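You operate a simulated robot arm through the tools that you are given. There is no shell and no other tool.

Carry out the task below with a simulated two-armed robot. There is one attempt and no reset: what you move stays moved.

## Task
Even the wall out with the knobs till the display shows 6.0 at all five points.
Fine: the notice over the display tells what one step does; work crosswise, never a neighbour next.

The check looks at the end state, three seconds after you hand in, the way a careful person would. Anything else that was tipped, shoved, dropped, spilled or broken makes it a failure.

## Robot
Two 7-joint arms with fingered hands on one trunk that stands fixed in place. Base frame: the origin is at the foot of the trunk, x ahead of it, y to its left, z up. Readings come in m, rad, newtons and seconds.
The left shoulder is at [0.07, 0.169, 1.368], the right one opposite. With the tool pointing down near the work surface each hand reaches from about 0.24 to 0.68 m from the base axis, measured 20 degrees to its own side. Payload 3.4 kg a hand.
Tool frame (each hand has its own): the origin (TCP) lies between the finger pads and is the grasp point; the fingertips stand 0.023 m ahead of it; z points along the fingers, y is the line along which they close. Largest opening 0.116 m; the body of the gripper starts 0.065 m behind the TCP. The gripper is a hand of 4 fingers: y runs from the thumb to the fingers, the wrist lies at [0, 0, -0.211] in the tool frame, and closing takes about 1.5 s.
Orientation is that of the tool frame in the base frame, as [roll, pitch, yaw] about the fixed x, y, z axes, in that order (R = Rz(yaw) Ry(pitch) Rx(roll)). With the fingers straight down and closing along the base's y, the tool's x points along the base's -x, its y along +y and its z along -z.

## Interface
- The arms move only by the tool nudge_tool. It takes "left_plan", "right_plan" or both (then of equal length, played together; a hand with none holds still); each is a list of rows, each a list of 6 numbers: the shift along the tool's x, y, z in units of 50 mm (1.0 is 50 mm), then the turn, a rotation vector about the tool's x, y, z in units of 5 degrees (1.0 is 5 degrees). In form: [[dx, dy, dz, rx, ry, rz], ...]. A call has 1 to 20 rows; each row shifts and turns the commanded pose from where the row before left it, along the tool's axes as they then stand. "left_jaw" and "right_jaw" are, for a hand that has rows, the gripper command, from -1 (shut) to 1 (fully open), values between in proportion, set as the call begins (left out, the last holds). A call with a number of a shift or a turn outside -1 to 1 is refused whole. A row lasts 0.2 s, in which the tool goes at most 0.05 m and 0.15 rad; a call with a longer step from one row to the next is refused whole, and so is a gripper value outside its range. Where a pose cannot be reached the arm comes as near as it can. A force on the tool above 40 N (or 10 N above the force at the start of the call, whichever is more), or a blocked arm, ends the call early, and 0.2 s more pass. The fingers move at their own pace (about 0.153 m/s each) and stop on an object; they squeeze with about 23 N. The grip force told is the motor's: it shows also when the fingers shut on nothing. Time passes only in rows, and 0.2 s behind the last, so rows that do not move let the fingers close. The reply holds the time, the measured pose of the TCP, the force on the tool along the base axes, the opening and the grip force, in the units named above and with some noise, with the torque about the TCP (base axes, N m) and any sound that the robot's microphone picked up.
- Cameras (640 x 400 px; columns grow to the right, rows downward): "scene" is now at [0.133, -0.038, 1.6166]; the picture's right is [-0.42, -0.91, 0.00], its down [-0.37, 0.17, -0.91] and it looks along [0.83, -0.39, -0.41] (base axes); focal length 235 px, centre (320, 200). "left" rides on the left gripper at [-0.069, 0.001, -0.09] in its tool frame; the picture's right is [-0.01, -1.00, 0.00], its down [0.79, -0.01, -0.61] and it looks along [0.61, -0.01, 0.79] (tool axes); focal length 251 px, centre (320, 200). "right" rides on the right gripper at [0.068, 0.001, -0.09] in its tool frame; the picture's right is [-0.01, 1.00, 0.00], its down [-0.79, -0.01, -0.61] and it looks along [-0.61, -0.01, 0.79] (tool axes); focal length 251 px, centre (320, 200). There is no depth. A picture from a camera that has moved, and an enlarged one, comes with that camera's place and axes in the base frame and with its lens.
- capture(camera): a new picture of that camera. The clock stands still meanwhile.
- lift_body(by): slides the trunk up (or, below 0, down) by that many m; the arms and the scene camera ride with it, the base frame stays. It gives what a move gives, with no picture.
- finger_targets(finger1, finger2, finger3, thumb_bend, hand): sets how far each is bent, from 0 (flat) to 1 (curled in); at 0.3 the hand is open as for a grip, at 0.7 the pads meet at the TCP. One left out holds its place. A second passes; each finger stops where it meets its share of the squeeze, and holds until it gets a number again. A gripper value or a shape takes the hand back. It gives what a move gives, with no picture; readings hold the bend of each and the force on the fingers (four entries, about 0 where the hand has none), thumb and palm.
- set_grasp(shape, hand): the hand has 4 fingers and takes this shape, open, in about a second: jaw (thumb against the fingers, like two jaws); tri (thumb and two fingers); tip (a fingertip pinch); poke (one finger out to press); point (the index stretched); flat (the hand flat); cup (the hand cupped); fist (a fist). The gripper value then closes the fingers along that shape, each until it touches; the sizes above hold for jaw. It gives what a move gives, with no picture.
- aim_head(pan, tilt): turns the head with the scene camera to pan (to the left, within 1.501 rad either way) and tilt (down, from -0.506 to 1.204), counted from straight ahead of the robot. It gives what a move gives.
- close_up(camera, box): a new picture of the part [left, top, right, bottom] of that camera's present view, enlarged. The clock stands still meanwhile.
- sign_off(): hands the job in; it is judged then, once.

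Places have to be worked out from the pictures, the camera data and where the tool is seen. Open the grippers and draw the arms clear of the work before you hand the job in, unless the task says otherwise.

The tools are called after "Request:" as name(argument=value, ...) on one line, values as JSON. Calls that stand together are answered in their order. nudge_tool: Moves the arms, as the interface text tells. Its arguments: {"type":"object","properties":{"left_plan":{"type":"array","items":{"type":"array","items":{"type":"number"}}},"left_jaw":{"type":"number"},"right_plan":{"type":"array","items":{"type":"array","items":{"type":"number"}}},"right_jaw":{"type":"number"}},"required":[]} The other tools are called the same way: lift_body (by) slides the trunk up or down; set_grasp (shape, hand) gives the hand a shape; finger_targets (finger1, finger2, finger3, thumb_bend, hand) moves the fingers one by one; aim_head (pan, tilt) turns the head that bears the scene camera; capture (camera) takes a picture; close_up (camera, box) takes an enlarged picture of a part of a camera's view; sign_off () hands the job in.

At the start:

```text
t: 0.0
left_position: [0.2806, -0.0412, 1.5123]
left_tcp_rot: [3.141, 0.001, 3.141]
left_contact_force: [0.3, -0.2, 1.1]
left_moment: [-0.02, -0.01, -0.02]
left_width: 0.1159
left_gripper_force: 0.0
left_shape: jaw
left_bend: [0.3, 0.3, 0.3, 0.3]
left_finger forces: [0.0, 0.0, 0.1, 0.0, 0.2, 0.0]
right_position: [0.2515, -0.3236, 1.4431]
right_tcp_rot: [-3.141, 0.001, 3.141]
right_contact_force: [-0.7, -0.4, 0.3]
right_moment: [-0.02, 0.02, 0.0]
right_width: 0.1159
right_gripper_force: 0.1
right_shape: jaw
right_bend: [0.3, 0.3, 0.3, 0.3]
right_finger forces: [0.0, 0.0, 0.1, 0.0, 0.1, 0.1]
trunk travel left (down, up): [-0.875, 0.065]
head pan, tilt: [-0.438, 0.421]
```

scene: 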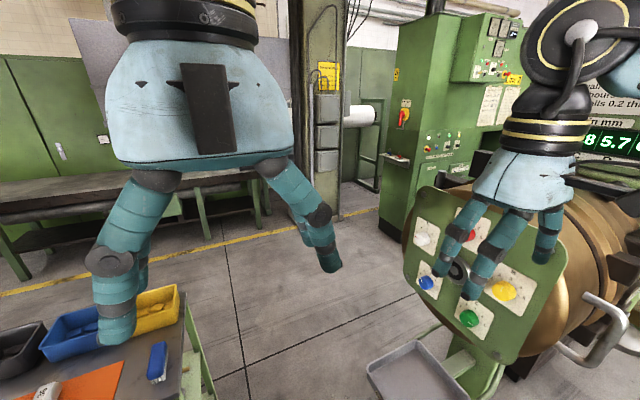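
right: 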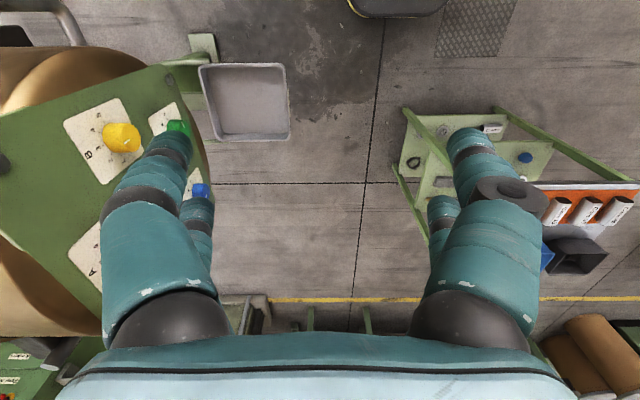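
left: 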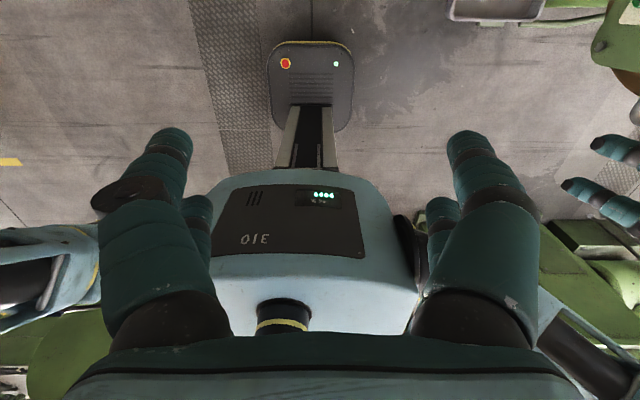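

The scene shows a green panel with coloured knobs to the right-front, and a display behind the right arm. I turn the head to the right to read the notice and display.

Request:
aim_head(pan=-0.9, tilt=0.3)

Request:
capture(camera="scene")

```text
t: 0.9
left_position: [0.2815, -0.0417, 1.5123]
left_tcp_rot: [-3.141, -0.001, 3.141]
left_contact_force: [0.2, -0.2, -0.1]
left_moment: [0.02, 0.01, 0.01]
left_width: 0.1157
left_gripper_force: 0.0
left_shape: jaw
left_bend: [0.3, 0.3, 0.3, 0.3]
left_finger forces: [0.0, 0.1, 0.0, 0.0, 0.0, 0.1]
right_position: [0.2535, -0.3237, 1.4442]
right_tcp_rot: [-3.141, 0.001, -3.141]
right_contact_force: [-0.2, -0.1, -0.6]
right_moment: [0.0, -0.05, 0.02]
right_width: 0.1159
right_gripper_force: 0.1
right_shape: jaw
right_bend: [0.3, 0.3, 0.3, 0.3]
right_finger forces: [0.1, 0.0, 0.1, 0.0, 0.0, 0.1]
trunk travel left (down, up): [-0.875, 0.065]
head pan, tilt: [-0.901, 0.3]
```

```text
taken
camera scene: at [0.1074, -0.072, 1.6277], right [-0.78, -0.62, 0.0], down [-0.18, 0.23, -0.96], along [0.59, -0.75, -0.3], focal length 235 px, centre (320, 200)
```

scene: 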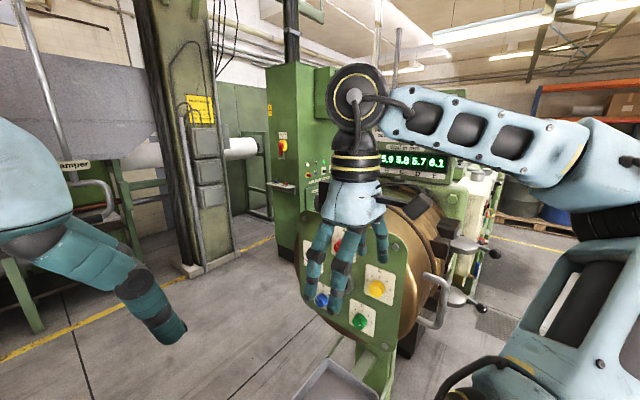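

The right arm hides part of the display. I move the left hand out to its own side and lower the right hand while drawing it away from the panel (panel face at about y=-0.63).

Request:
nudge_tool(left_plan=[[0, 0.9, 0, 0, 0, 0], [0, 0.9, 0, 0, 0, 0], [0, 0.9, 0, 0, 0, 0], [0, 0.9, 0, 0, 0, 0], [0, 0.9, 0, 0, 0, 0], [0, 0.9, 0, 0, 0, 0]], right_plan=[[0, 0.4, 0.85, 0, 0, 0], [0, 0.4, 0.85, 0, 0, 0], [0, 0.4, 0.85, 0, 0, 0], [0, 0.4, 0.85, 0, 0, 0], [0, 0.4, 0.85, 0, 0, 0], [0, 0.4, 0.85, 0, 0, 0]])

Request:
capture(camera="scene")

```text
t: 2.3
left_position: [0.2872, 0.2232, 1.5009]
left_tcp_rot: [-3.139, -0.003, 3.138]
left_contact_force: [-0.2, 0.4, -0.3]
left_moment: [-0.05, 0.01, 0.0]
left_width: 0.1156
left_gripper_force: 0.1
left_shape: jaw
left_bend: [0.3, 0.3, 0.3, 0.3]
left_finger forces: [0.0, 0.0, 0.1, 0.0, 0.0, 0.0]
left hand out of reach, approached as far as the arm can: row 6
right_position: [0.2997, -0.1989, 1.2049]
right_tcp_rot: [-3.14, -0.001, -3.141]
right_contact_force: [0.9, -0.2, 0.2]
right_moment: [0.0, 0.0, -0.01]
right_width: 0.1157
right_gripper_force: 0.0
right_shape: jaw
right_bend: [0.3, 0.3, 0.3, 0.3]
right_finger forces: [0.0, 0.0, 0.0, 0.0, 0.0, 0.0]
right hand out of reach, approached as far as the arm can: row 4, 5, 6
trunk travel left (down, up): [-0.875, 0.065]
head pan, tilt: [-0.901, 0.3]
```

```text
taken
camera scene: at [0.1092, -0.0691, 1.6277], right [-0.78, -0.62, 0.0], down [-0.18, 0.23, -0.96], along [0.59, -0.75, -0.3], focal length 235 px, centre (320, 200)
```

scene: 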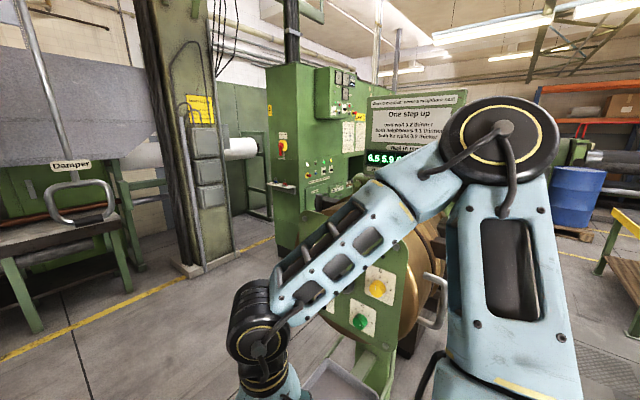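

The notice is visible now but the elbow covers part of the display. I zoom in on the notice.

Request:
close_up(camera="scene", box=[360, 85, 480, 170])

Request:
close_up(camera="scene", box=[300, 200, 460, 350])

```text
4.71 times, centred on (420, 128) of scene
camera zoom: at [0.1092, -0.0691, 1.6277], right [-0.78, -0.62, 0.0], down [-0.18, 0.23, -0.96], along [0.59, -0.75, -0.3], focal length 1105 px, centre (-151, 541)
```

zoom: 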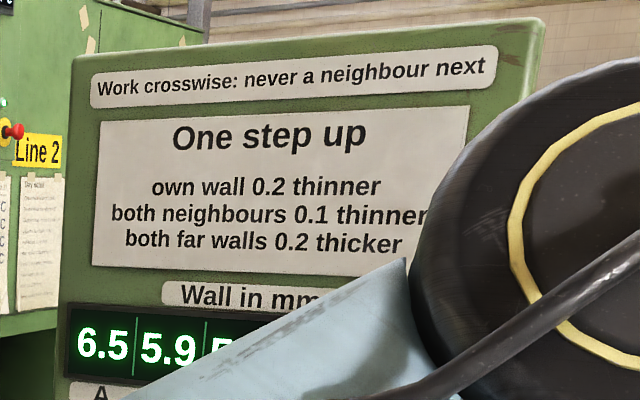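

```text
2.67 times, centred on (380, 275) of scene
camera zoom: at [0.1092, -0.0691, 1.6277], right [-0.78, -0.62, 0.0], down [-0.18, 0.23, -0.96], along [0.59, -0.75, -0.3], focal length 626 px, centre (160, 0)
```

zoom: 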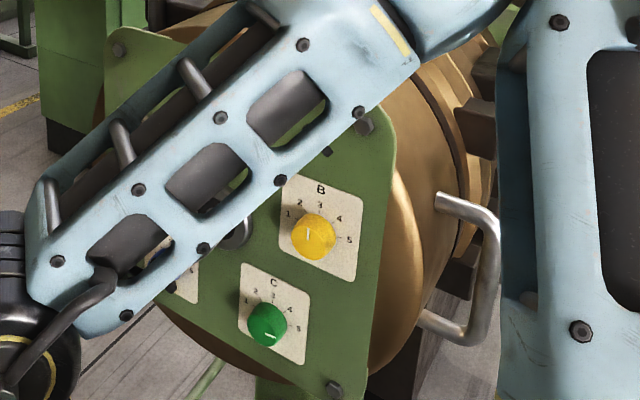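

The notice reads: one step up gives own wall −0.2, neighbours −0.1, far walls +0.2; combined with the earlier picture the display reads A 6.5, B 5.9, C 5.8, D 5.7, E 6.1. Now I move the right hand toward the panel side (still about 0.2 m away from it) before turning it to point at the panel.

Request:
nudge_tool(right_plan=[[-0.4, -0.75, 0, 0, 0, 0], [-0.4, -0.75, 0, 0, 0, 0], [-0.4, -0.75, 0, 0, 0, 0], [-0.4, -0.75, 0, 0, 0, 0], [0, -0.75, 0, 0, 0, 0]])

Request:
capture(camera="scene")

Request:
capture(camera="right")

```text
t: 3.5
left_position: [0.2868, 0.218, 1.5033]
left_tcp_rot: [3.141, 0.001, -3.141]
left_contact_force: [-0.5, 0.2, 1.0]
left_moment: [0.04, 0.0, 0.01]
left_width: 0.1157
left_gripper_force: 0.1
left_shape: jaw
left_bend: [0.3, 0.3, 0.3, 0.3]
left_finger forces: [0.0, 0.0, 0.0, 0.0, 0.0, 0.0]
right_position: [0.377, -0.3899, 1.2061]
right_tcp_rot: [3.139, 0.0, -3.142]
right_contact_force: [-0.6, 0.6, -0.8]
right_moment: [0.02, 0.0, 0.03]
right_width: 0.116
right_gripper_force: 0.0
right_shape: jaw
right_bend: [0.3, 0.3, 0.3, 0.3]
right_finger forces: [0.1, 0.1, 0.0, 0.1, 0.0, 0.0]
trunk travel left (down, up): [-0.875, 0.065]
head pan, tilt: [-0.901, 0.3]
```

```text
taken
camera scene: at [0.1066, -0.0736, 1.6277], right [-0.78, -0.62, 0.0], down [-0.18, 0.23, -0.96], along [0.59, -0.75, -0.3], focal length 235 px, centre (320, 200)
```

scene: 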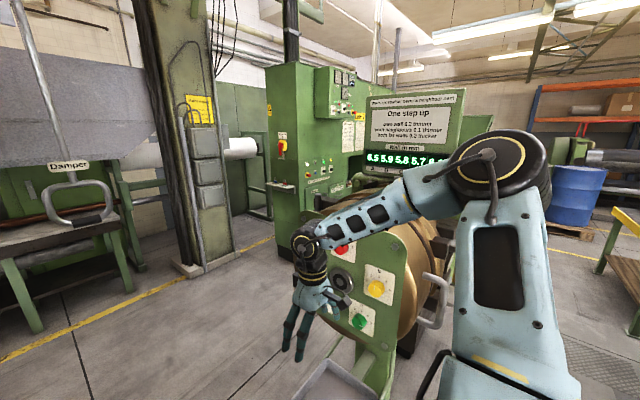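

```text
taken
camera right: at [0.3079, -0.3891, 1.2964], right [0.01, 1.0, 0.0], down [0.79, -0.01, 0.61], along [0.61, 0.0, -0.8], focal length 251 px, centre (320, 200)
```

right: 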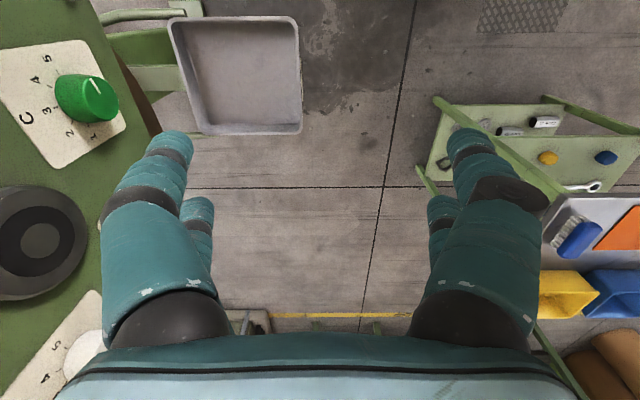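

The display is now almost entirely visible. I zoom in on it and on the knob panel.

Request:
close_up(camera="scene", box=[355, 140, 455, 185])

Request:
close_up(camera="scene", box=[290, 220, 420, 350])

Request:
close_up(camera="right", box=[0, 20, 160, 180])

```text
6.40 times, centred on (405, 162) of scene
camera zoom: at [0.1066, -0.0736, 1.6277], right [-0.78, -0.62, 0.0], down [-0.18, 0.23, -0.96], along [0.59, -0.75, -0.3], focal length 1502 px, centre (-224, 440)
```

zoom: 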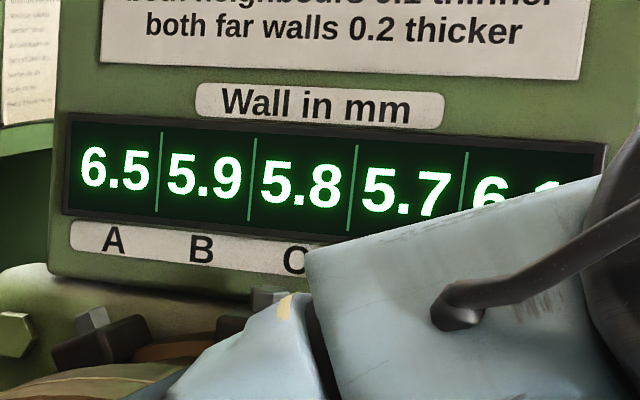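

```text
3.08 times, centred on (355, 285) of scene
camera zoom: at [0.1066, -0.0736, 1.6277], right [-0.78, -0.62, 0.0], down [-0.18, 0.23, -0.96], along [0.59, -0.75, -0.3], focal length 722 px, centre (212, -62)
```

zoom: 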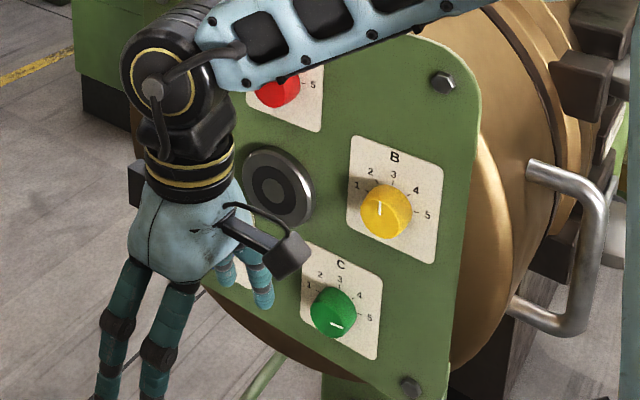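

```text
2.50 times, centred on (80, 100) of right
camera zoom: at [0.3079, -0.3891, 1.2964], right [0.01, 1.0, 0.0], down [0.79, -0.01, 0.61], along [0.61, 0.0, -0.8], focal length 629 px, centre (920, 450)
```

zoom: 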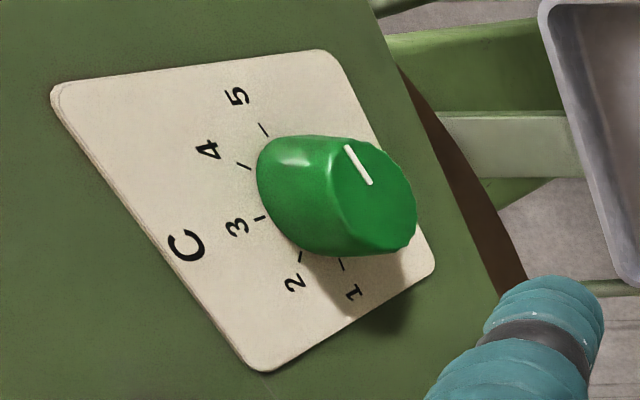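

C is at 5. Now I turn the right hand about its x axis so the fingers point toward the panel (−y), in two halves to keep watch.

Request:
nudge_tool(right_plan=[[0, 0, 0, 1, 0, 0], [0, 0, 0, 1, 0, 0], [0, 0, 0, 1, 0, 0], [0, 0, 0, 1, 0, 0], [0, 0, 0, 1, 0, 0], [0, 0, 0, 1, 0, 0], [0, 0, 0, 1, 0, 0], [0, 0, 0, 1, 0, 0], [0, 0, 0, 1, 0, 0]])

Request:
capture(camera="scene")

Request:
capture(camera="right")

```text
t: 5.5
left_position: [0.2885, 0.2208, 1.5018]
left_tcp_rot: [-3.14, 0.0, 3.141]
left_contact_force: [0.2, 0.0, 0.6]
left_moment: [0.01, -0.03, -0.02]
left_width: 0.1159
left_gripper_force: 0.0
left_shape: jaw
left_bend: [0.3, 0.3, 0.3, 0.3]
left_finger forces: [0.1, 0.1, 0.0, 0.0, 0.0, 0.0]
right_position: [0.3791, -0.3885, 1.2094]
right_tcp_rot: [-2.354, 0.001, -3.141]
right_contact_force: [0.9, -0.1, 0.7]
right_moment: [0.02, -0.02, -0.01]
right_width: 0.1157
right_gripper_force: 0.1
right_shape: jaw
right_bend: [0.3, 0.3, 0.3, 0.3]
right_finger forces: [0.0, 0.0, 0.0, 0.1, 0.1, 0.0]
trunk travel left (down, up): [-0.875, 0.065]
head pan, tilt: [-0.901, 0.3]
```

```text
taken
camera scene: at [0.1081, -0.0716, 1.6277], right [-0.78, -0.62, 0.0], down [-0.18, 0.23, -0.96], along [0.59, -0.75, -0.3], focal length 235 px, centre (320, 200)
```

scene: 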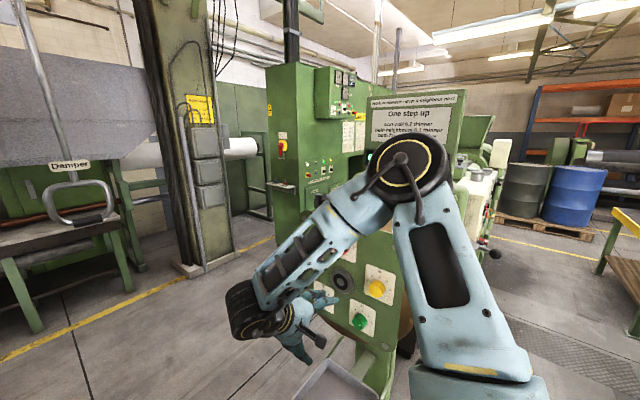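

```text
taken
camera right: at [0.3098, -0.3244, 1.2718], right [0.01, 0.71, -0.71], down [0.8, 0.42, 0.43], along [0.61, -0.57, -0.56], focal length 251 px, centre (320, 200)
```

right: 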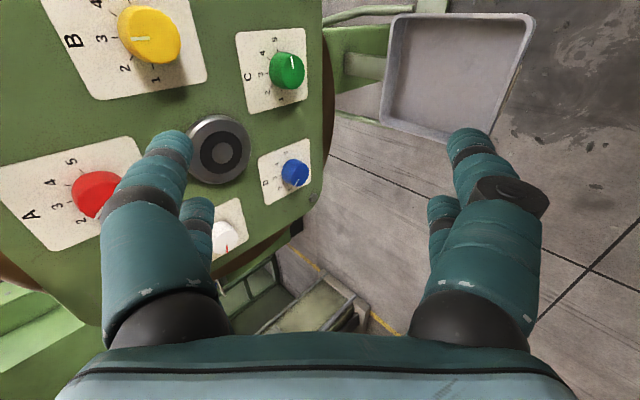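

The panel comes into view of the hand camera: A red (top), B yellow, C green, D blue, E white around the ring. I finish turning the hand to face the panel.

Request:
nudge_tool(right_plan=[[0, 0, 0, 1, 0, 0], [0, 0, 0, 1, 0, 0], [0, 0, 0, 1, 0, 0], [0, 0, 0, 1, 0, 0], [0, 0, 0, 1, 0, 0], [0, 0, 0, 1, 0, 0], [0, 0, 0, 1, 0, 0], [0, 0, 0, 1, 0, 0], [0, 0, 0, 1, 0, 0]])

Request:
capture(camera="scene")

Request:
capture(camera="right")

```text
t: 7.5
left_position: [0.2881, 0.219, 1.5018]
left_tcp_rot: [-3.142, -0.001, -3.14]
left_contact_force: [-0.5, -0.2, 0.9]
left_moment: [0.01, 0.0, -0.03]
left_width: 0.1158
left_gripper_force: 0.0
left_shape: jaw
left_bend: [0.3, 0.3, 0.3, 0.3]
left_finger forces: [0.0, 0.0, 0.0, 0.1, 0.0, 0.1]
right_position: [0.3783, -0.4736, 1.2071]
right_tcp_rot: [-1.575, 0.001, -3.14]
right_contact_force: [0.2, -0.1, -0.1]
right_moment: [0.04, 0.0, 0.0]
right_width: 0.1157
right_gripper_force: 0.0
right_shape: jaw
right_bend: [0.3, 0.3, 0.3, 0.3]
right_finger forces: [0.1, 0.1, 0.1, 0.1, 0.0, 0.0]
right hand out of reach, approached as far as the arm can: row 7, 8, 9
trunk travel left (down, up): [-0.875, 0.065]
head pan, tilt: [-0.901, 0.3]
```

```text
taken
camera scene: at [0.108, -0.0727, 1.6277], right [-0.78, -0.62, 0.0], down [-0.18, 0.23, -0.96], along [0.59, -0.75, -0.3], focal length 235 px, centre (320, 200)
```

scene: 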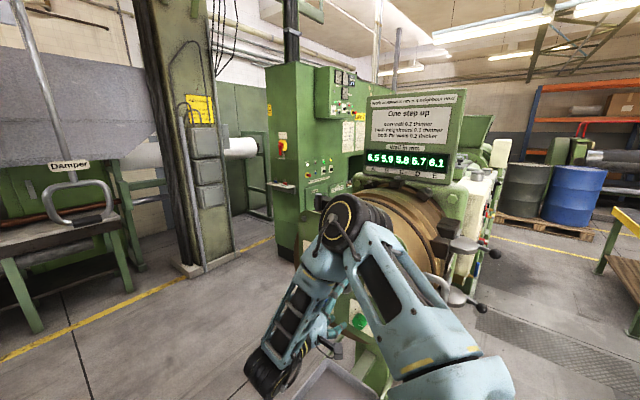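

```text
taken
camera right: at [0.3081, -0.3833, 1.2069], right [0.01, 0.0, -1.0], down [0.79, 0.61, 0.01], along [0.61, -0.79, 0.0], focal length 251 px, centre (320, 200)
```

right: 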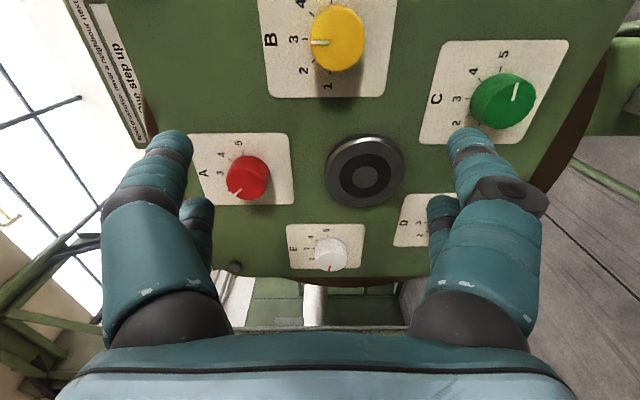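

The hand faces the panel and the display is fully in view: 6.5 5.9 5.8 5.7 6.1. I zoom in on the knobs to read their settings.

Request:
close_up(camera="right", box=[180, 120, 310, 210])

Request:
close_up(camera="right", box=[250, 0, 400, 100])

Request:
close_up(camera="right", box=[270, 210, 400, 290])

Request:
close_up(camera="right", box=[410, 30, 580, 150])

Request:
close_up(camera="scene", box=[360, 85, 480, 190])

```text
4.44 times, centred on (245, 165) of right
camera zoom: at [0.3081, -0.3833, 1.2069], right [0.01, 0.0, -1.0], down [0.79, 0.61, 0.01], along [0.61, -0.79, 0.0], focal length 1118 px, centre (653, 356)
```

zoom: 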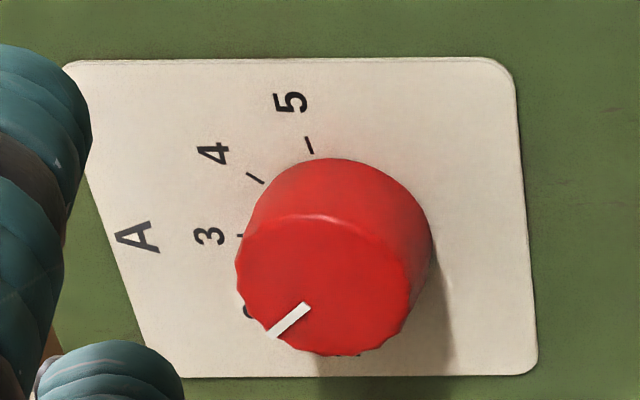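

```text
4.00 times, centred on (325, 50) of right
camera zoom: at [0.3081, -0.3833, 1.2069], right [0.01, 0.0, -1.0], down [0.79, 0.61, 0.01], along [0.61, -0.79, 0.0], focal length 1006 px, centre (300, 800)
```

zoom: 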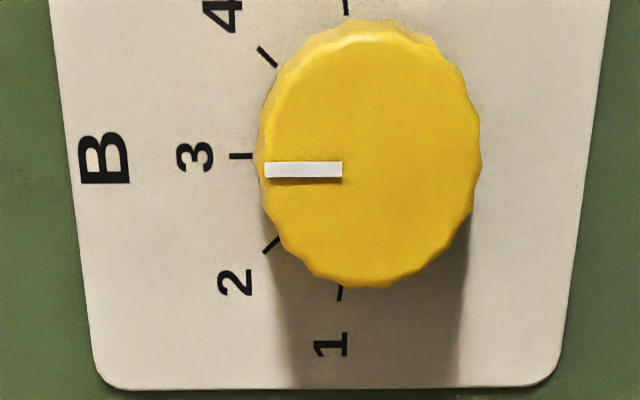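

```text
4.92 times, centred on (335, 250) of right
camera zoom: at [0.3081, -0.3833, 1.2069], right [0.01, 0.0, -1.0], down [0.79, 0.61, 0.01], along [0.61, -0.79, 0.0], focal length 1238 px, centre (246, -46)
```

zoom: 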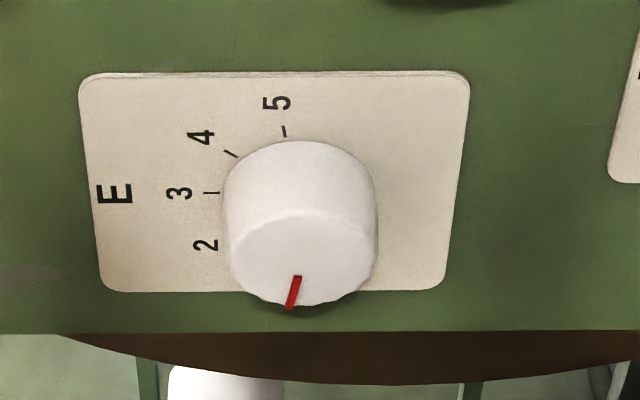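

```text
3.33 times, centred on (495, 90) of right
camera zoom: at [0.3081, -0.3833, 1.2069], right [0.01, 0.0, -1.0], down [0.79, 0.61, 0.01], along [0.61, -0.79, 0.0], focal length 838 px, centre (-263, 567)
```

zoom: 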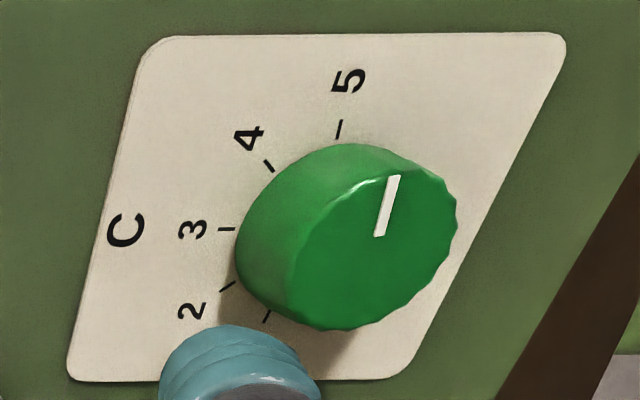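

```text
3.81 times, centred on (420, 138) of scene
camera zoom: at [0.108, -0.0727, 1.6277], right [-0.78, -0.62, 0.0], down [-0.18, 0.23, -0.96], along [0.59, -0.75, -0.3], focal length 894 px, centre (-61, 438)
```

zoom: 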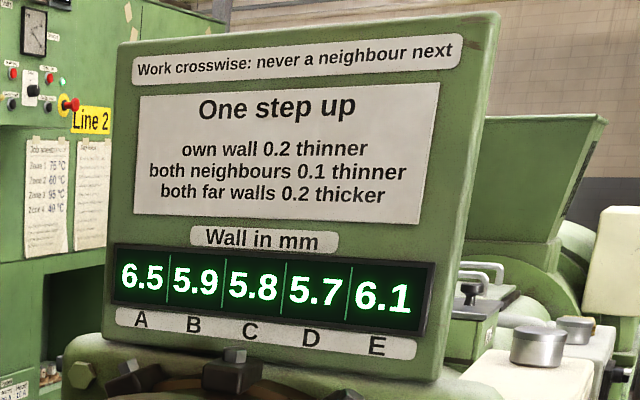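

Settings read: A=2, B=3, C=5, E=1. Solving the notice's rule for all-6.0 gives A −1, B +2, C −2, D 0, E +1, done in the order A → C → E → B (never neighbours). Knobs form a pentagon about (x 0.469, z 1.146), R≈0.147, faces at y≈−0.623; I move in front of A with a slight pre-roll.

Request:
nudge_tool(right_plan=[[-0.4535, -0.43, 0.25, 0, 0, 0], [-0.4535, -0.43, 0.25, 0, 0, 0], [-0.4535, -0.43, 0.25, 0, 0, 0], [-0.4535, -0.43, 0.25, 0, 0, 0], [0, 0, 0, 0, 0, 0]], right_jaw=0.5)

Request:
capture(camera="right")

Request:
capture(camera="scene")

```text
t: 8.7
left_position: [0.2875, 0.2187, 1.5018]
left_tcp_rot: [-3.141, -0.001, 3.142]
left_contact_force: [-0.4, -0.6, 0.0]
left_moment: [-0.01, -0.02, 0.0]
left_width: 0.1158
left_gripper_force: 0.1
left_shape: jaw
left_bend: [0.3, 0.3, 0.3, 0.3]
left_finger forces: [0.0, 0.0, 0.1, 0.0, 0.0, 0.0]
right_position: [0.4679, -0.5231, 1.2951]
right_tcp_rot: [-1.571, -0.002, 3.141]
right_contact_force: [-1.1, 0.4, 0.2]
right_moment: [0.0, -0.01, -0.03]
right_width: 0.0873
right_gripper_force: 0.1
right_shape: jaw
right_bend: [0.63, 0.63, 0.63, 0.63]
right_finger forces: [0.0, 0.0, 0.0, 0.0, 0.0, 0.0]
trunk travel left (down, up): [-0.875, 0.065]
head pan, tilt: [-0.901, 0.3]
```

```text
taken
camera right: at [0.399, -0.4325, 1.2939], right [0.01, 0.0, -1.0], down [0.8, 0.61, 0.01], along [0.61, -0.8, 0.01], focal length 251 px, centre (320, 200)
```

right: 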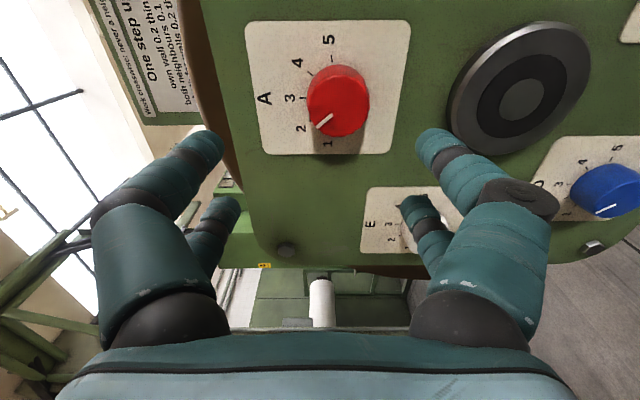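

```text
taken
camera scene: at [0.1074, -0.072, 1.6277], right [-0.78, -0.62, 0.0], down [-0.18, 0.23, -0.96], along [0.59, -0.75, -0.3], focal length 235 px, centre (320, 200)
```

scene: 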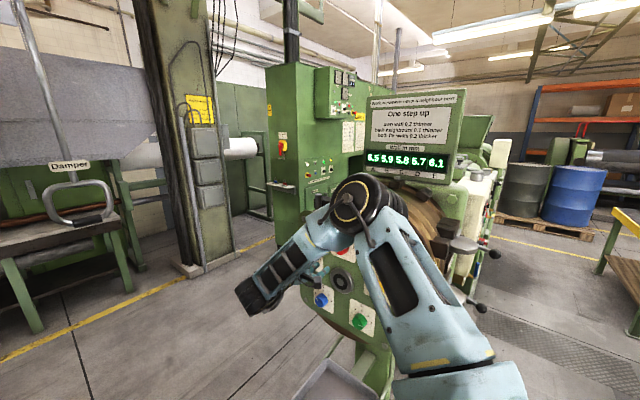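

I zoom in on A in the current view to refine its position.

Request:
close_up(camera="right", box=[260, 30, 420, 170])

Request:
close_up(camera="right", box=[540, 140, 640, 260])

```text
2.86 times, centred on (340, 100) of right
camera zoom: at [0.399, -0.4325, 1.2939], right [0.01, 0.0, -1.0], down [0.8, 0.61, 0.01], along [0.61, -0.8, 0.01], focal length 718 px, centre (263, 486)
```

zoom: 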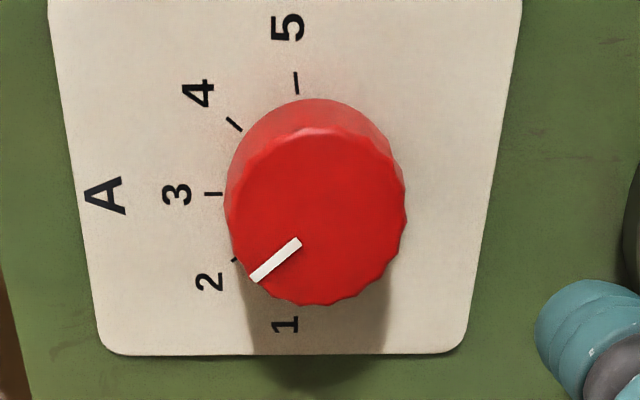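

```text
3.33 times, centred on (590, 200) of right
camera zoom: at [0.399, -0.4325, 1.2939], right [0.01, 0.0, -1.0], down [0.8, 0.61, 0.01], along [0.61, -0.8, 0.01], focal length 838 px, centre (-580, 200)
```

zoom: 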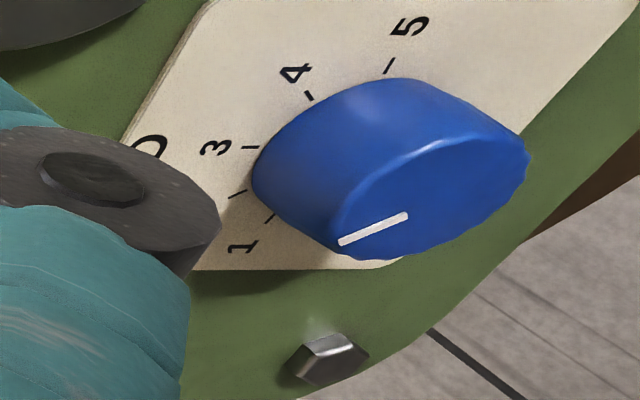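

Triangulating A from two hand-camera views gives face centre ≈ [0.448, −0.593, 1.282], knob about 38 mm wide. I centre the hand on that axis without going nearer yet and check again.

Request:
nudge_tool(right_plan=[[0.2, 0.13, 0, 0, 0, 0], [0.2, 0.13, 0, 0, 0, 0], [0, 0, 0, 0, 0, 0]])

Request:
capture(camera="right")

Request:
close_up(camera="right", box=[240, 50, 400, 190])

```text
t: 9.5
left_position: [0.2876, 0.2198, 1.5022]
left_tcp_rot: [-3.14, 0.0, -3.141]
left_contact_force: [-0.6, -0.3, 0.1]
left_moment: [-0.01, 0.02, -0.01]
left_width: 0.116
left_gripper_force: 0.0
left_shape: jaw
left_bend: [0.3, 0.3, 0.3, 0.3]
left_finger forces: [0.0, 0.1, 0.0, 0.1, 0.1, 0.0]
right_position: [0.4484, -0.5232, 1.2793]
right_tcp_rot: [-1.571, 0.002, -3.141]
right_contact_force: [-0.4, -0.3, 0.3]
right_moment: [-0.01, -0.01, 0.01]
right_width: 0.0869
right_gripper_force: 0.1
right_shape: jaw
right_bend: [0.63, 0.63, 0.63, 0.63]
right_finger forces: [0.0, 0.0, 0.0, 0.0, 0.0, 0.0]
trunk travel left (down, up): [-0.875, 0.065]
head pan, tilt: [-0.901, 0.3]
```

```text
taken
camera right: at [0.3789, -0.4327, 1.2799], right [0.01, 0.0, -1.0], down [0.8, 0.61, 0.01], along [0.61, -0.8, 0.01], focal length 251 px, centre (320, 200)
```

right: 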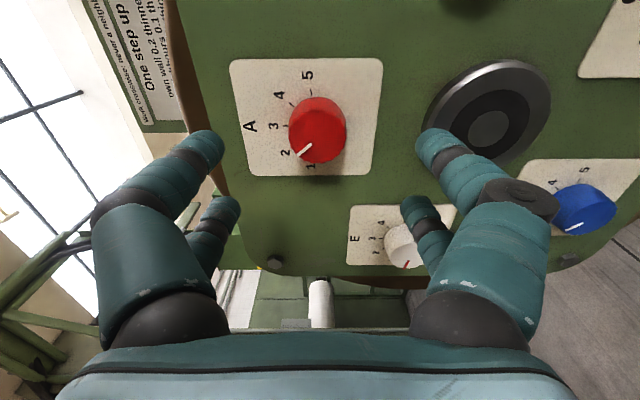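

```text
2.86 times, centred on (320, 120) of right
camera zoom: at [0.3789, -0.4327, 1.2799], right [0.01, 0.0, -1.0], down [0.8, 0.61, 0.01], along [0.61, -0.8, 0.01], focal length 718 px, centre (320, 429)
```

zoom: 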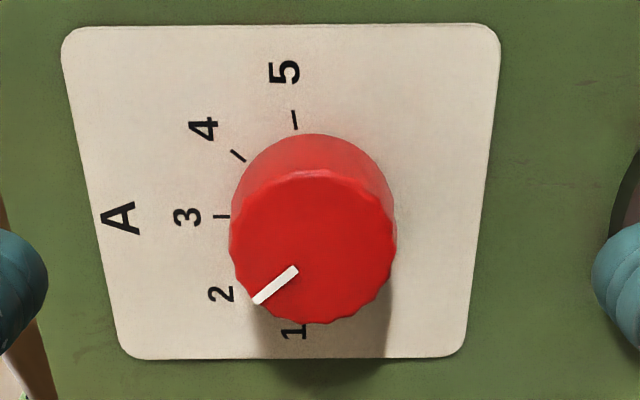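

A re-measures at about [0.448, −0.594, 1.282], right on the hand's axis. I pre-roll +20° and move in so the fingertips straddle the knob about 12 mm deep.

Request:
nudge_tool(right_plan=[[0, -0.04, 0, 0, 0, 1], [0, 0, 0.3, 0, 0, 1], [0, 0, 0.3, 0, 0, 1], [0, 0, 0.3, 0, 0, 1], [0, 0, 0.3, 0, 0, 0], [0, 0, 0, 0, 0, 0]])

Request:
capture(camera="right")

Request:
capture(camera="scene")

```text
t: 10.9
left_position: [0.287, 0.2209, 1.5029]
left_tcp_rot: [-3.138, 0.0, 3.14]
left_contact_force: [-0.5, 0.5, 0.7]
left_moment: [0.03, 0.0, -0.03]
left_width: 0.1157
left_gripper_force: 0.0
left_shape: jaw
left_bend: [0.3, 0.3, 0.3, 0.3]
left_finger forces: [0.1, 0.0, 0.0, 0.1, 0.0, 0.1]
right_position: [0.4474, -0.5823, 1.2814]
right_tcp_rot: [-1.571, 0.349, 3.141]
right_contact_force: [0.2, 0.6, -0.7]
right_moment: [0.0, 0.0, 0.03]
right_width: 0.0871
right_gripper_force: 0.1
right_shape: jaw
right_bend: [0.63, 0.63, 0.63, 0.63]
right_finger forces: [0.1, 0.0, 0.1, 0.0, 0.1, 0.0]
trunk travel left (down, up): [-0.875, 0.065]
head pan, tilt: [-0.901, 0.3]
```

```text
taken
camera right: at [0.3835, -0.4923, 1.2589], right [0.35, 0.0, -0.94], down [0.74, 0.61, 0.28], along [0.57, -0.8, 0.21], focal length 251 px, centre (320, 200)
```

right: 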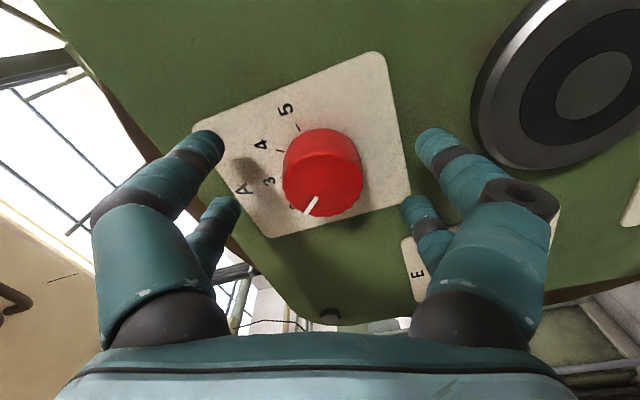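

```text
taken
camera scene: at [0.1075, -0.0719, 1.6277], right [-0.78, -0.62, 0.0], down [-0.18, 0.23, -0.96], along [0.59, -0.75, -0.3], focal length 235 px, centre (320, 200)
```

scene: 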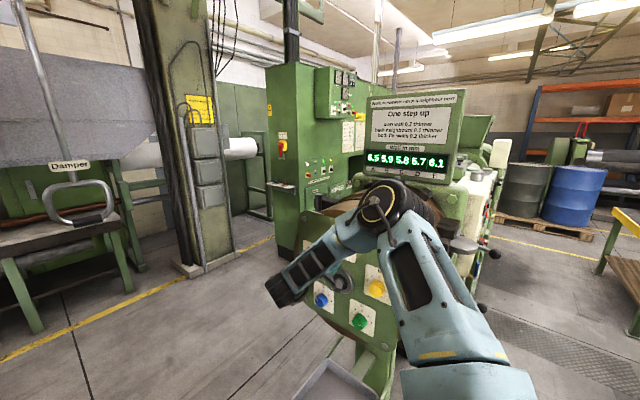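

The knob sits centred between the fingers with its face about 15 mm ahead of the TCP. I go 10 mm deeper and close on it.

Request:
nudge_tool(right_plan=[[0, 0, 0.1, 0, 0, 0], [0, 0, 0.1, 0, 0, 0], [0, 0, 0, 0, 0, 0]])

Request:
nudge_tool(right_plan=[[0, 0, 0, 0, 0, 0], [0, 0, 0, 0, 0, 0], [0, 0, 0, 0, 0, 0], [0, 0, 0, 0, 0, 0], [0, 0, 0, 0, 0, 0], [0, 0, 0, 0, 0, 0]], right_jaw=-1)

Request:
capture(camera="right")

```text
t: 11.7
left_position: [0.2859, 0.2192, 1.502]
left_tcp_rot: [-3.14, -0.001, 3.141]
left_contact_force: [-0.1, 0.3, 0.5]
left_moment: [-0.02, -0.01, -0.03]
left_width: 0.1162
left_gripper_force: 0.0
left_shape: jaw
left_bend: [0.3, 0.3, 0.3, 0.3]
left_finger forces: [0.1, 0.0, 0.1, 0.1, 0.1, 0.1]
right_position: [0.447, -0.5928, 1.2823]
right_tcp_rot: [-1.57, 0.349, 3.14]
right_contact_force: [0.8, 0.2, 0.2]
right_moment: [0.01, -0.01, 0.04]
right_width: 0.0873
right_gripper_force: 0.0
right_shape: jaw
right_bend: [0.63, 0.63, 0.63, 0.63]
right_finger forces: [0.0, 0.0, 0.0, 0.1, 0.0, 0.0]
trunk travel left (down, up): [-0.875, 0.065]
head pan, tilt: [-0.901, 0.3]
```

```text
t: 13.1
left_position: [0.2871, 0.2196, 1.5029]
left_tcp_rot: [-3.141, 0.0, -3.141]
left_contact_force: [0.5, 0.5, -0.7]
left_moment: [-0.01, -0.01, -0.02]
left_width: 0.1157
left_gripper_force: 0.0
left_shape: jaw
left_bend: [0.3, 0.3, 0.3, 0.3]
left_finger forces: [0.0, 0.0, 0.0, 0.1, 0.0, 0.0]
right_position: [0.4473, -0.5931, 1.2814]
right_tcp_rot: [-1.571, 0.349, -3.141]
right_contact_force: [-1.1, -0.3, -1.6]
right_moment: [0.02, -0.01, 0.03]
right_width: 0.015
right_gripper_force: 22.8
right_shape: jaw
right_bend: [0.73, 0.73, 0.73, 0.75]
right_finger forces: [22.0, 22.2, 22.1, 0.1, 17.6, 0.0]
trunk travel left (down, up): [-0.875, 0.065]
head pan, tilt: [-0.901, 0.3]
```

```text
taken
camera right: at [0.3828, -0.5028, 1.2581], right [0.35, 0.0, -0.94], down [0.74, 0.61, 0.28], along [0.57, -0.8, 0.21], focal length 251 px, centre (320, 200)
```

right: 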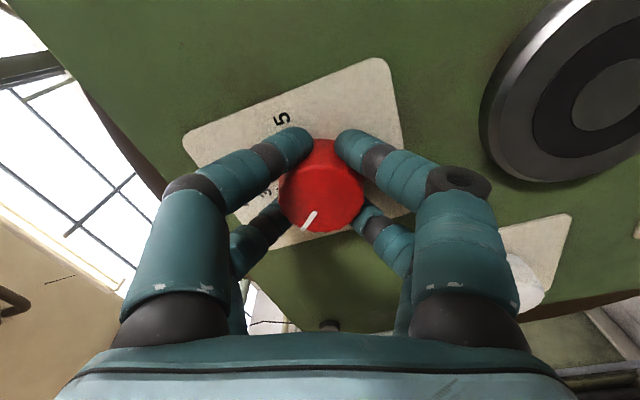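

The knob is held firmly (about 22 N per finger). I turn −40° (one step down, counter-clockwise) and listen for the click.

Request:
nudge_tool(right_plan=[[0, 0, 0, 0, 0, -1], [0, 0, 0, 0, 0, -1], [0, 0, 0, 0, 0, -1], [0, 0, 0, 0, 0, -1], [0, 0, 0, 0, 0, -1], [0, 0, 0, 0, 0, -1], [0, 0, 0, 0, 0, -1], [0, 0, 0, 0, 0, -1]])

Request:
close_up(camera="scene", box=[355, 140, 455, 190])

Request:
capture(camera="right")

```text
t: 14.9
left_position: [0.2868, 0.2209, 1.5013]
left_tcp_rot: [-3.14, 0.001, -3.141]
left_contact_force: [-0.3, -1.2, -0.4]
left_moment: [0.03, -0.02, 0.02]
left_width: 0.1158
left_gripper_force: 0.1
left_shape: jaw
left_bend: [0.3, 0.3, 0.3, 0.3]
left_finger forces: [0.0, 0.0, 0.0, 0.0, 0.0, 0.1]
right_position: [0.4482, -0.592, 1.2831]
right_tcp_rot: [-1.568, -0.349, -3.141]
right_contact_force: [1.1, -1.1, 4.7]
right_moment: [-0.12, 0.03, 0.1]
right_width: 0.0147
right_gripper_force: 23.1
right_shape: jaw
right_bend: [0.73, 0.73, 0.73, 0.75]
right_finger forces: [21.3, 21.8, 25.4, 0.1, 19.6, 0.0]
trunk travel left (down, up): [-0.875, 0.065]
head pan, tilt: [-0.901, 0.3]
```

```text
6.40 times, centred on (405, 165) of scene
camera zoom: at [0.1072, -0.0717, 1.6278], right [-0.78, -0.62, 0.0], down [-0.18, 0.23, -0.96], along [0.59, -0.75, -0.3], focal length 1502 px, centre (-224, 424)
```

zoom: 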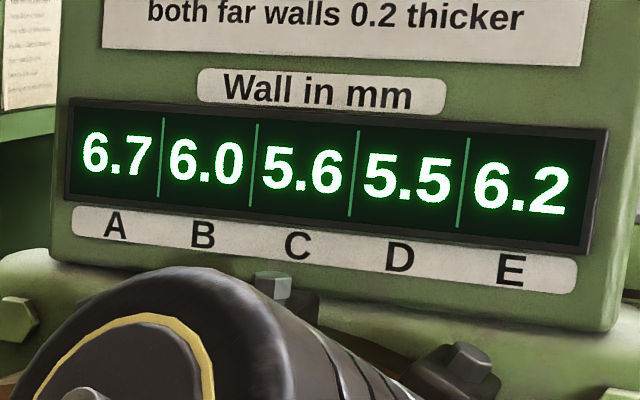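

```text
taken
camera right: at [0.3826, -0.5026, 1.3059], right [-0.33, 0.0, -0.94], down [0.75, 0.61, -0.27], along [0.57, -0.79, -0.2], focal length 251 px, centre (320, 200)
```

right: 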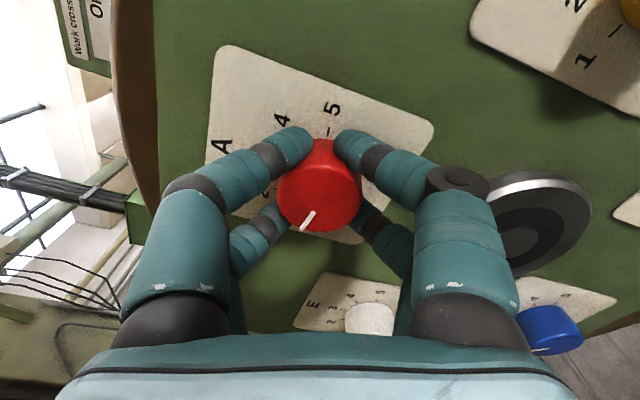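

The display changed exactly as predicted (6.7 6.0 5.6 5.5 6.2). I open the fingers and retreat straight back.

Request:
nudge_tool(right_plan=[[0, 0, 0, 0, 0, 0], [0, 0, 0, 0, 0, 0], [0, 0, 0, 0, 0, 0], [0, 0, 0, 0, 0, 0], [0, 0, -0.4, 0, 0, 0], [0, 0, -0.4, 0, 0, 0], [0, 0, -0.4, 0, 0, 0], [0, 0, -0.4, 0, 0, 0], [0, 0, 0, 0, 0, 0]], right_jaw=0.5)

Request:
capture(camera="right")

Request:
close_up(camera="scene", box=[355, 140, 455, 190])

```text
t: 16.9
left_position: [0.2877, 0.2207, 1.5022]
left_tcp_rot: [-3.141, 0.001, 3.14]
left_contact_force: [0.0, -1.0, 0.9]
left_moment: [0.02, 0.02, 0.01]
left_width: 0.1163
left_gripper_force: 0.1
left_shape: jaw
left_bend: [0.3, 0.3, 0.3, 0.3]
left_finger forces: [0.0, 0.0, 0.0, 0.1, 0.0, 0.1]
right_position: [0.4469, -0.5128, 1.2813]
right_tcp_rot: [-1.57, -0.349, -3.141]
right_contact_force: [0.3, 0.1, -0.3]
right_moment: [-0.01, -0.02, 0.0]
right_width: 0.0868
right_gripper_force: 0.2
right_shape: jaw
right_bend: [0.63, 0.63, 0.63, 0.63]
right_finger forces: [0.0, 0.1, 0.1, 0.0, 0.0, 0.1]
trunk travel left (down, up): [-0.875, 0.065]
head pan, tilt: [-0.901, 0.3]
```

```text
taken
camera right: at [0.3822, -0.4223, 1.3049], right [-0.33, 0.0, -0.94], down [0.75, 0.61, -0.27], along [0.57, -0.8, -0.2], focal length 251 px, centre (320, 200)
```

right: 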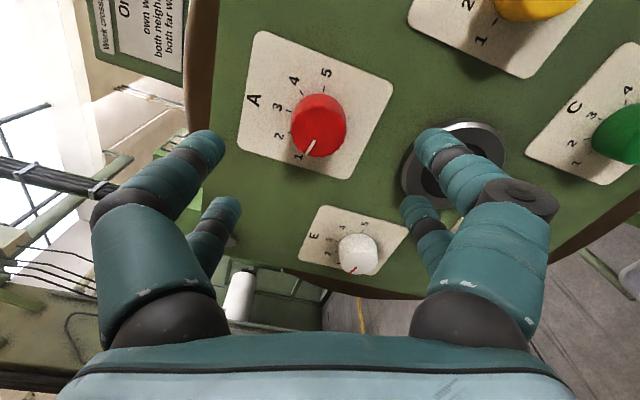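

```text
6.40 times, centred on (405, 165) of scene
camera zoom: at [0.1074, -0.0718, 1.6277], right [-0.78, -0.62, 0.0], down [-0.18, 0.23, -0.96], along [0.59, -0.75, -0.3], focal length 1502 px, centre (-224, 424)
```

zoom: 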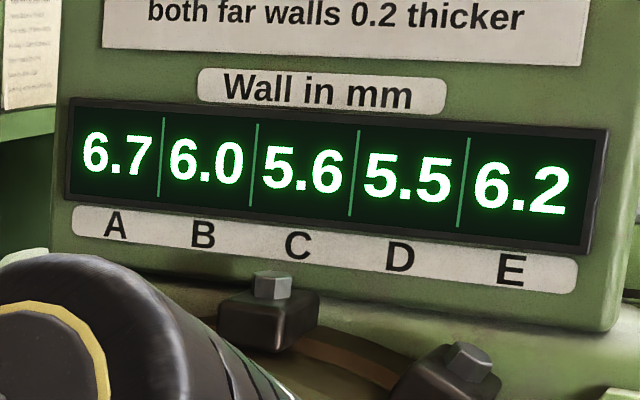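

A now reads 1. Next is C (not a neighbour of A): I translate at this distance to in front of C, estimated at x 0.372, z 1.049.

Request:
nudge_tool(right_plan=[[-0.0253, 0.696, 0, 0, 0, 0], [-0.0253, 0.696, 0, 0, 0, 0], [-0.0253, 0.696, 0, 0, 0, 0], [-0.0253, 0.696, 0, 0, 0, 0], [-0.0253, 0.696, 0, 0, 0, 0], [-0.0253, 0.696, 0, 0, 0, 0], [-0.0253, 0.696, 0, 0, 0, 0], [0, 0, 0, 0, 0, 0]])

Request:
capture(camera="right")

Request:
capture(camera="scene")

```text
t: 18.7
left_position: [0.2869, 0.2209, 1.5026]
left_tcp_rot: [-3.14, 0.001, 3.141]
left_contact_force: [-0.3, -0.7, -0.9]
left_moment: [0.0, -0.03, -0.01]
left_width: 0.1159
left_gripper_force: 0.0
left_shape: jaw
left_bend: [0.3, 0.3, 0.3, 0.3]
left_finger forces: [0.0, 0.1, 0.1, 0.0, 0.0, 0.1]
right_position: [0.3484, -0.5357, 1.1396]
right_tcp_rot: [-1.572, -0.35, 3.141]
right_contact_force: [-1.4, -0.2, 0.5]
right_moment: [-0.02, -0.01, 0.03]
right_width: 0.0868
right_gripper_force: 0.1
right_shape: jaw
right_bend: [0.63, 0.63, 0.63, 0.63]
right_finger forces: [0.0, 0.0, 0.0, 0.0, 0.1, 0.0]
right hand out of reach, approached as far as the arm can: row 4, 5, 6, 7
trunk travel left (down, up): [-0.875, 0.065]
head pan, tilt: [-0.901, 0.3]
```

```text
taken
camera right: at [0.2829, -0.4455, 1.163], right [-0.33, 0.0, -0.94], down [0.75, 0.61, -0.26], along [0.57, -0.79, -0.2], focal length 251 px, centre (320, 200)
```

right: 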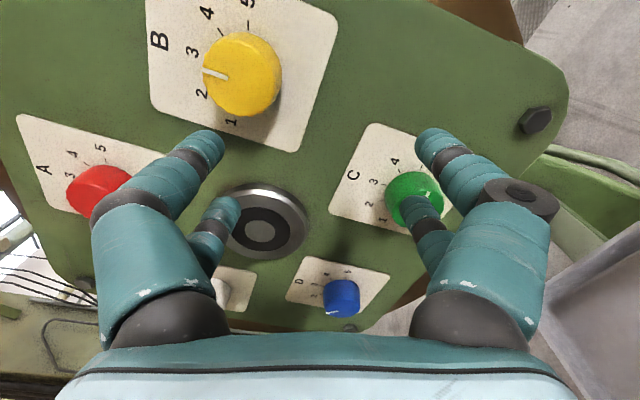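

```text
taken
camera scene: at [0.1073, -0.0719, 1.6277], right [-0.78, -0.62, 0.0], down [-0.18, 0.23, -0.96], along [0.59, -0.75, -0.3], focal length 235 px, centre (320, 200)
```

scene: 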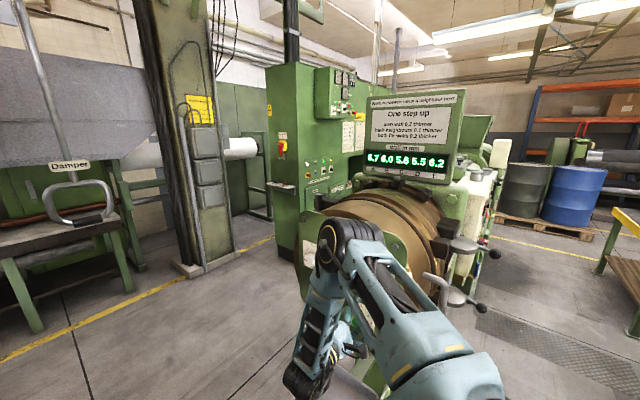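

The arm can't get low enough from this shoulder height (it stopped at z 1.14). I raise and retreat the hand a little, then lower the trunk by 0.2 m to bring the shoulder down.

Request:
nudge_tool(right_plan=[[0, 0, -0.6, 0, 0, 0], [0.04, -0.69, -0.1, 0, 0, 0], [0.04, -0.69, 0, 0, 0, 0], [0.04, -0.69, 0, 0, 0, 0], [0, 0, 0, 0, 0, 0]])

Request:
capture(camera="right")

Request:
aim_head(pan=-0.9, tilt=0.7)

Request:
capture(camera="scene")

```text
t: 19.9
left_position: [0.2877, 0.2205, 1.501]
left_tcp_rot: [-3.14, 0.0, -3.141]
left_contact_force: [0.2, -0.1, -0.3]
left_moment: [0.0, -0.01, -0.01]
left_width: 0.1161
left_gripper_force: 0.1
left_shape: jaw
left_bend: [0.3, 0.3, 0.3, 0.3]
left_finger forces: [0.0, 0.1, 0.0, 0.0, 0.0, 0.0]
right_position: [0.375, -0.5013, 1.2462]
right_tcp_rot: [-1.569, -0.351, 3.141]
right_contact_force: [-0.8, -0.4, 0.3]
right_moment: [0.02, 0.01, -0.01]
right_width: 0.0869
right_gripper_force: 0.1
right_shape: jaw
right_bend: [0.63, 0.63, 0.63, 0.63]
right_finger forces: [0.0, 0.1, 0.1, 0.0, 0.1, 0.1]
right hand out of reach, approached as far as the arm can: row 1
trunk travel left (down, up): [-0.875, 0.065]
head pan, tilt: [-0.901, 0.3]
```

```text
taken
camera right: at [0.3104, -0.4113, 1.2693], right [-0.33, 0.0, -0.94], down [0.75, 0.61, -0.27], along [0.57, -0.8, -0.2], focal length 251 px, centre (320, 200)
```

right: 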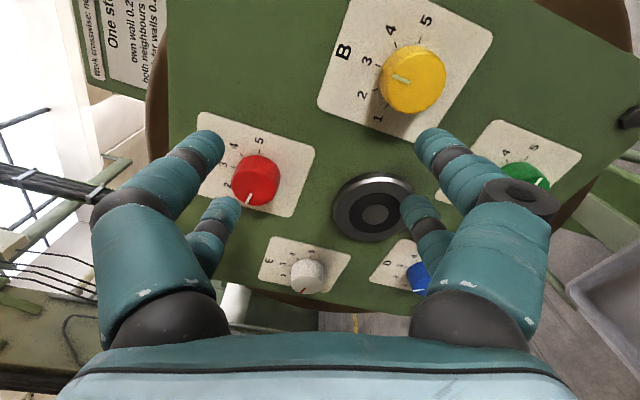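

```text
t: 20.8
left_position: [0.2863, 0.2196, 1.5017]
left_tcp_rot: [-3.14, 0.001, 3.141]
left_contact_force: [0.2, 0.2, 1.1]
left_moment: [0.02, -0.01, 0.01]
left_width: 0.1158
left_gripper_force: 0.2
left_shape: jaw
left_bend: [0.3, 0.3, 0.3, 0.3]
left_finger forces: [0.0, 0.1, 0.0, 0.1, 0.0, 0.1]
right_position: [0.3744, -0.502, 1.2455]
right_tcp_rot: [-1.57, -0.349, 3.14]
right_contact_force: [-0.3, -0.9, 0.9]
right_moment: [0.04, -0.03, 0.02]
right_width: 0.0868
right_gripper_force: 0.0
right_shape: jaw
right_bend: [0.63, 0.63, 0.63, 0.63]
right_finger forces: [0.0, 0.0, 0.1, 0.0, 0.0, 0.1]
trunk travel left (down, up): [-0.875, 0.065]
head pan, tilt: [-0.901, 0.7]
```

```text
taken
camera scene: at [0.1022, -0.0655, 1.5917], right [-0.78, -0.62, 0.0], down [-0.4, 0.5, -0.77], along [0.48, -0.6, -0.64], focal length 235 px, centre (320, 200)
```

scene: 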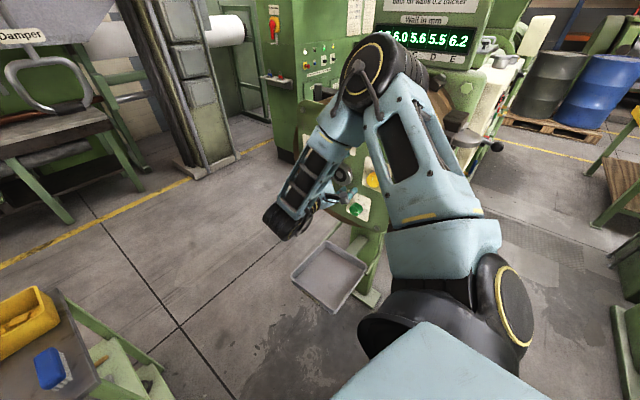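

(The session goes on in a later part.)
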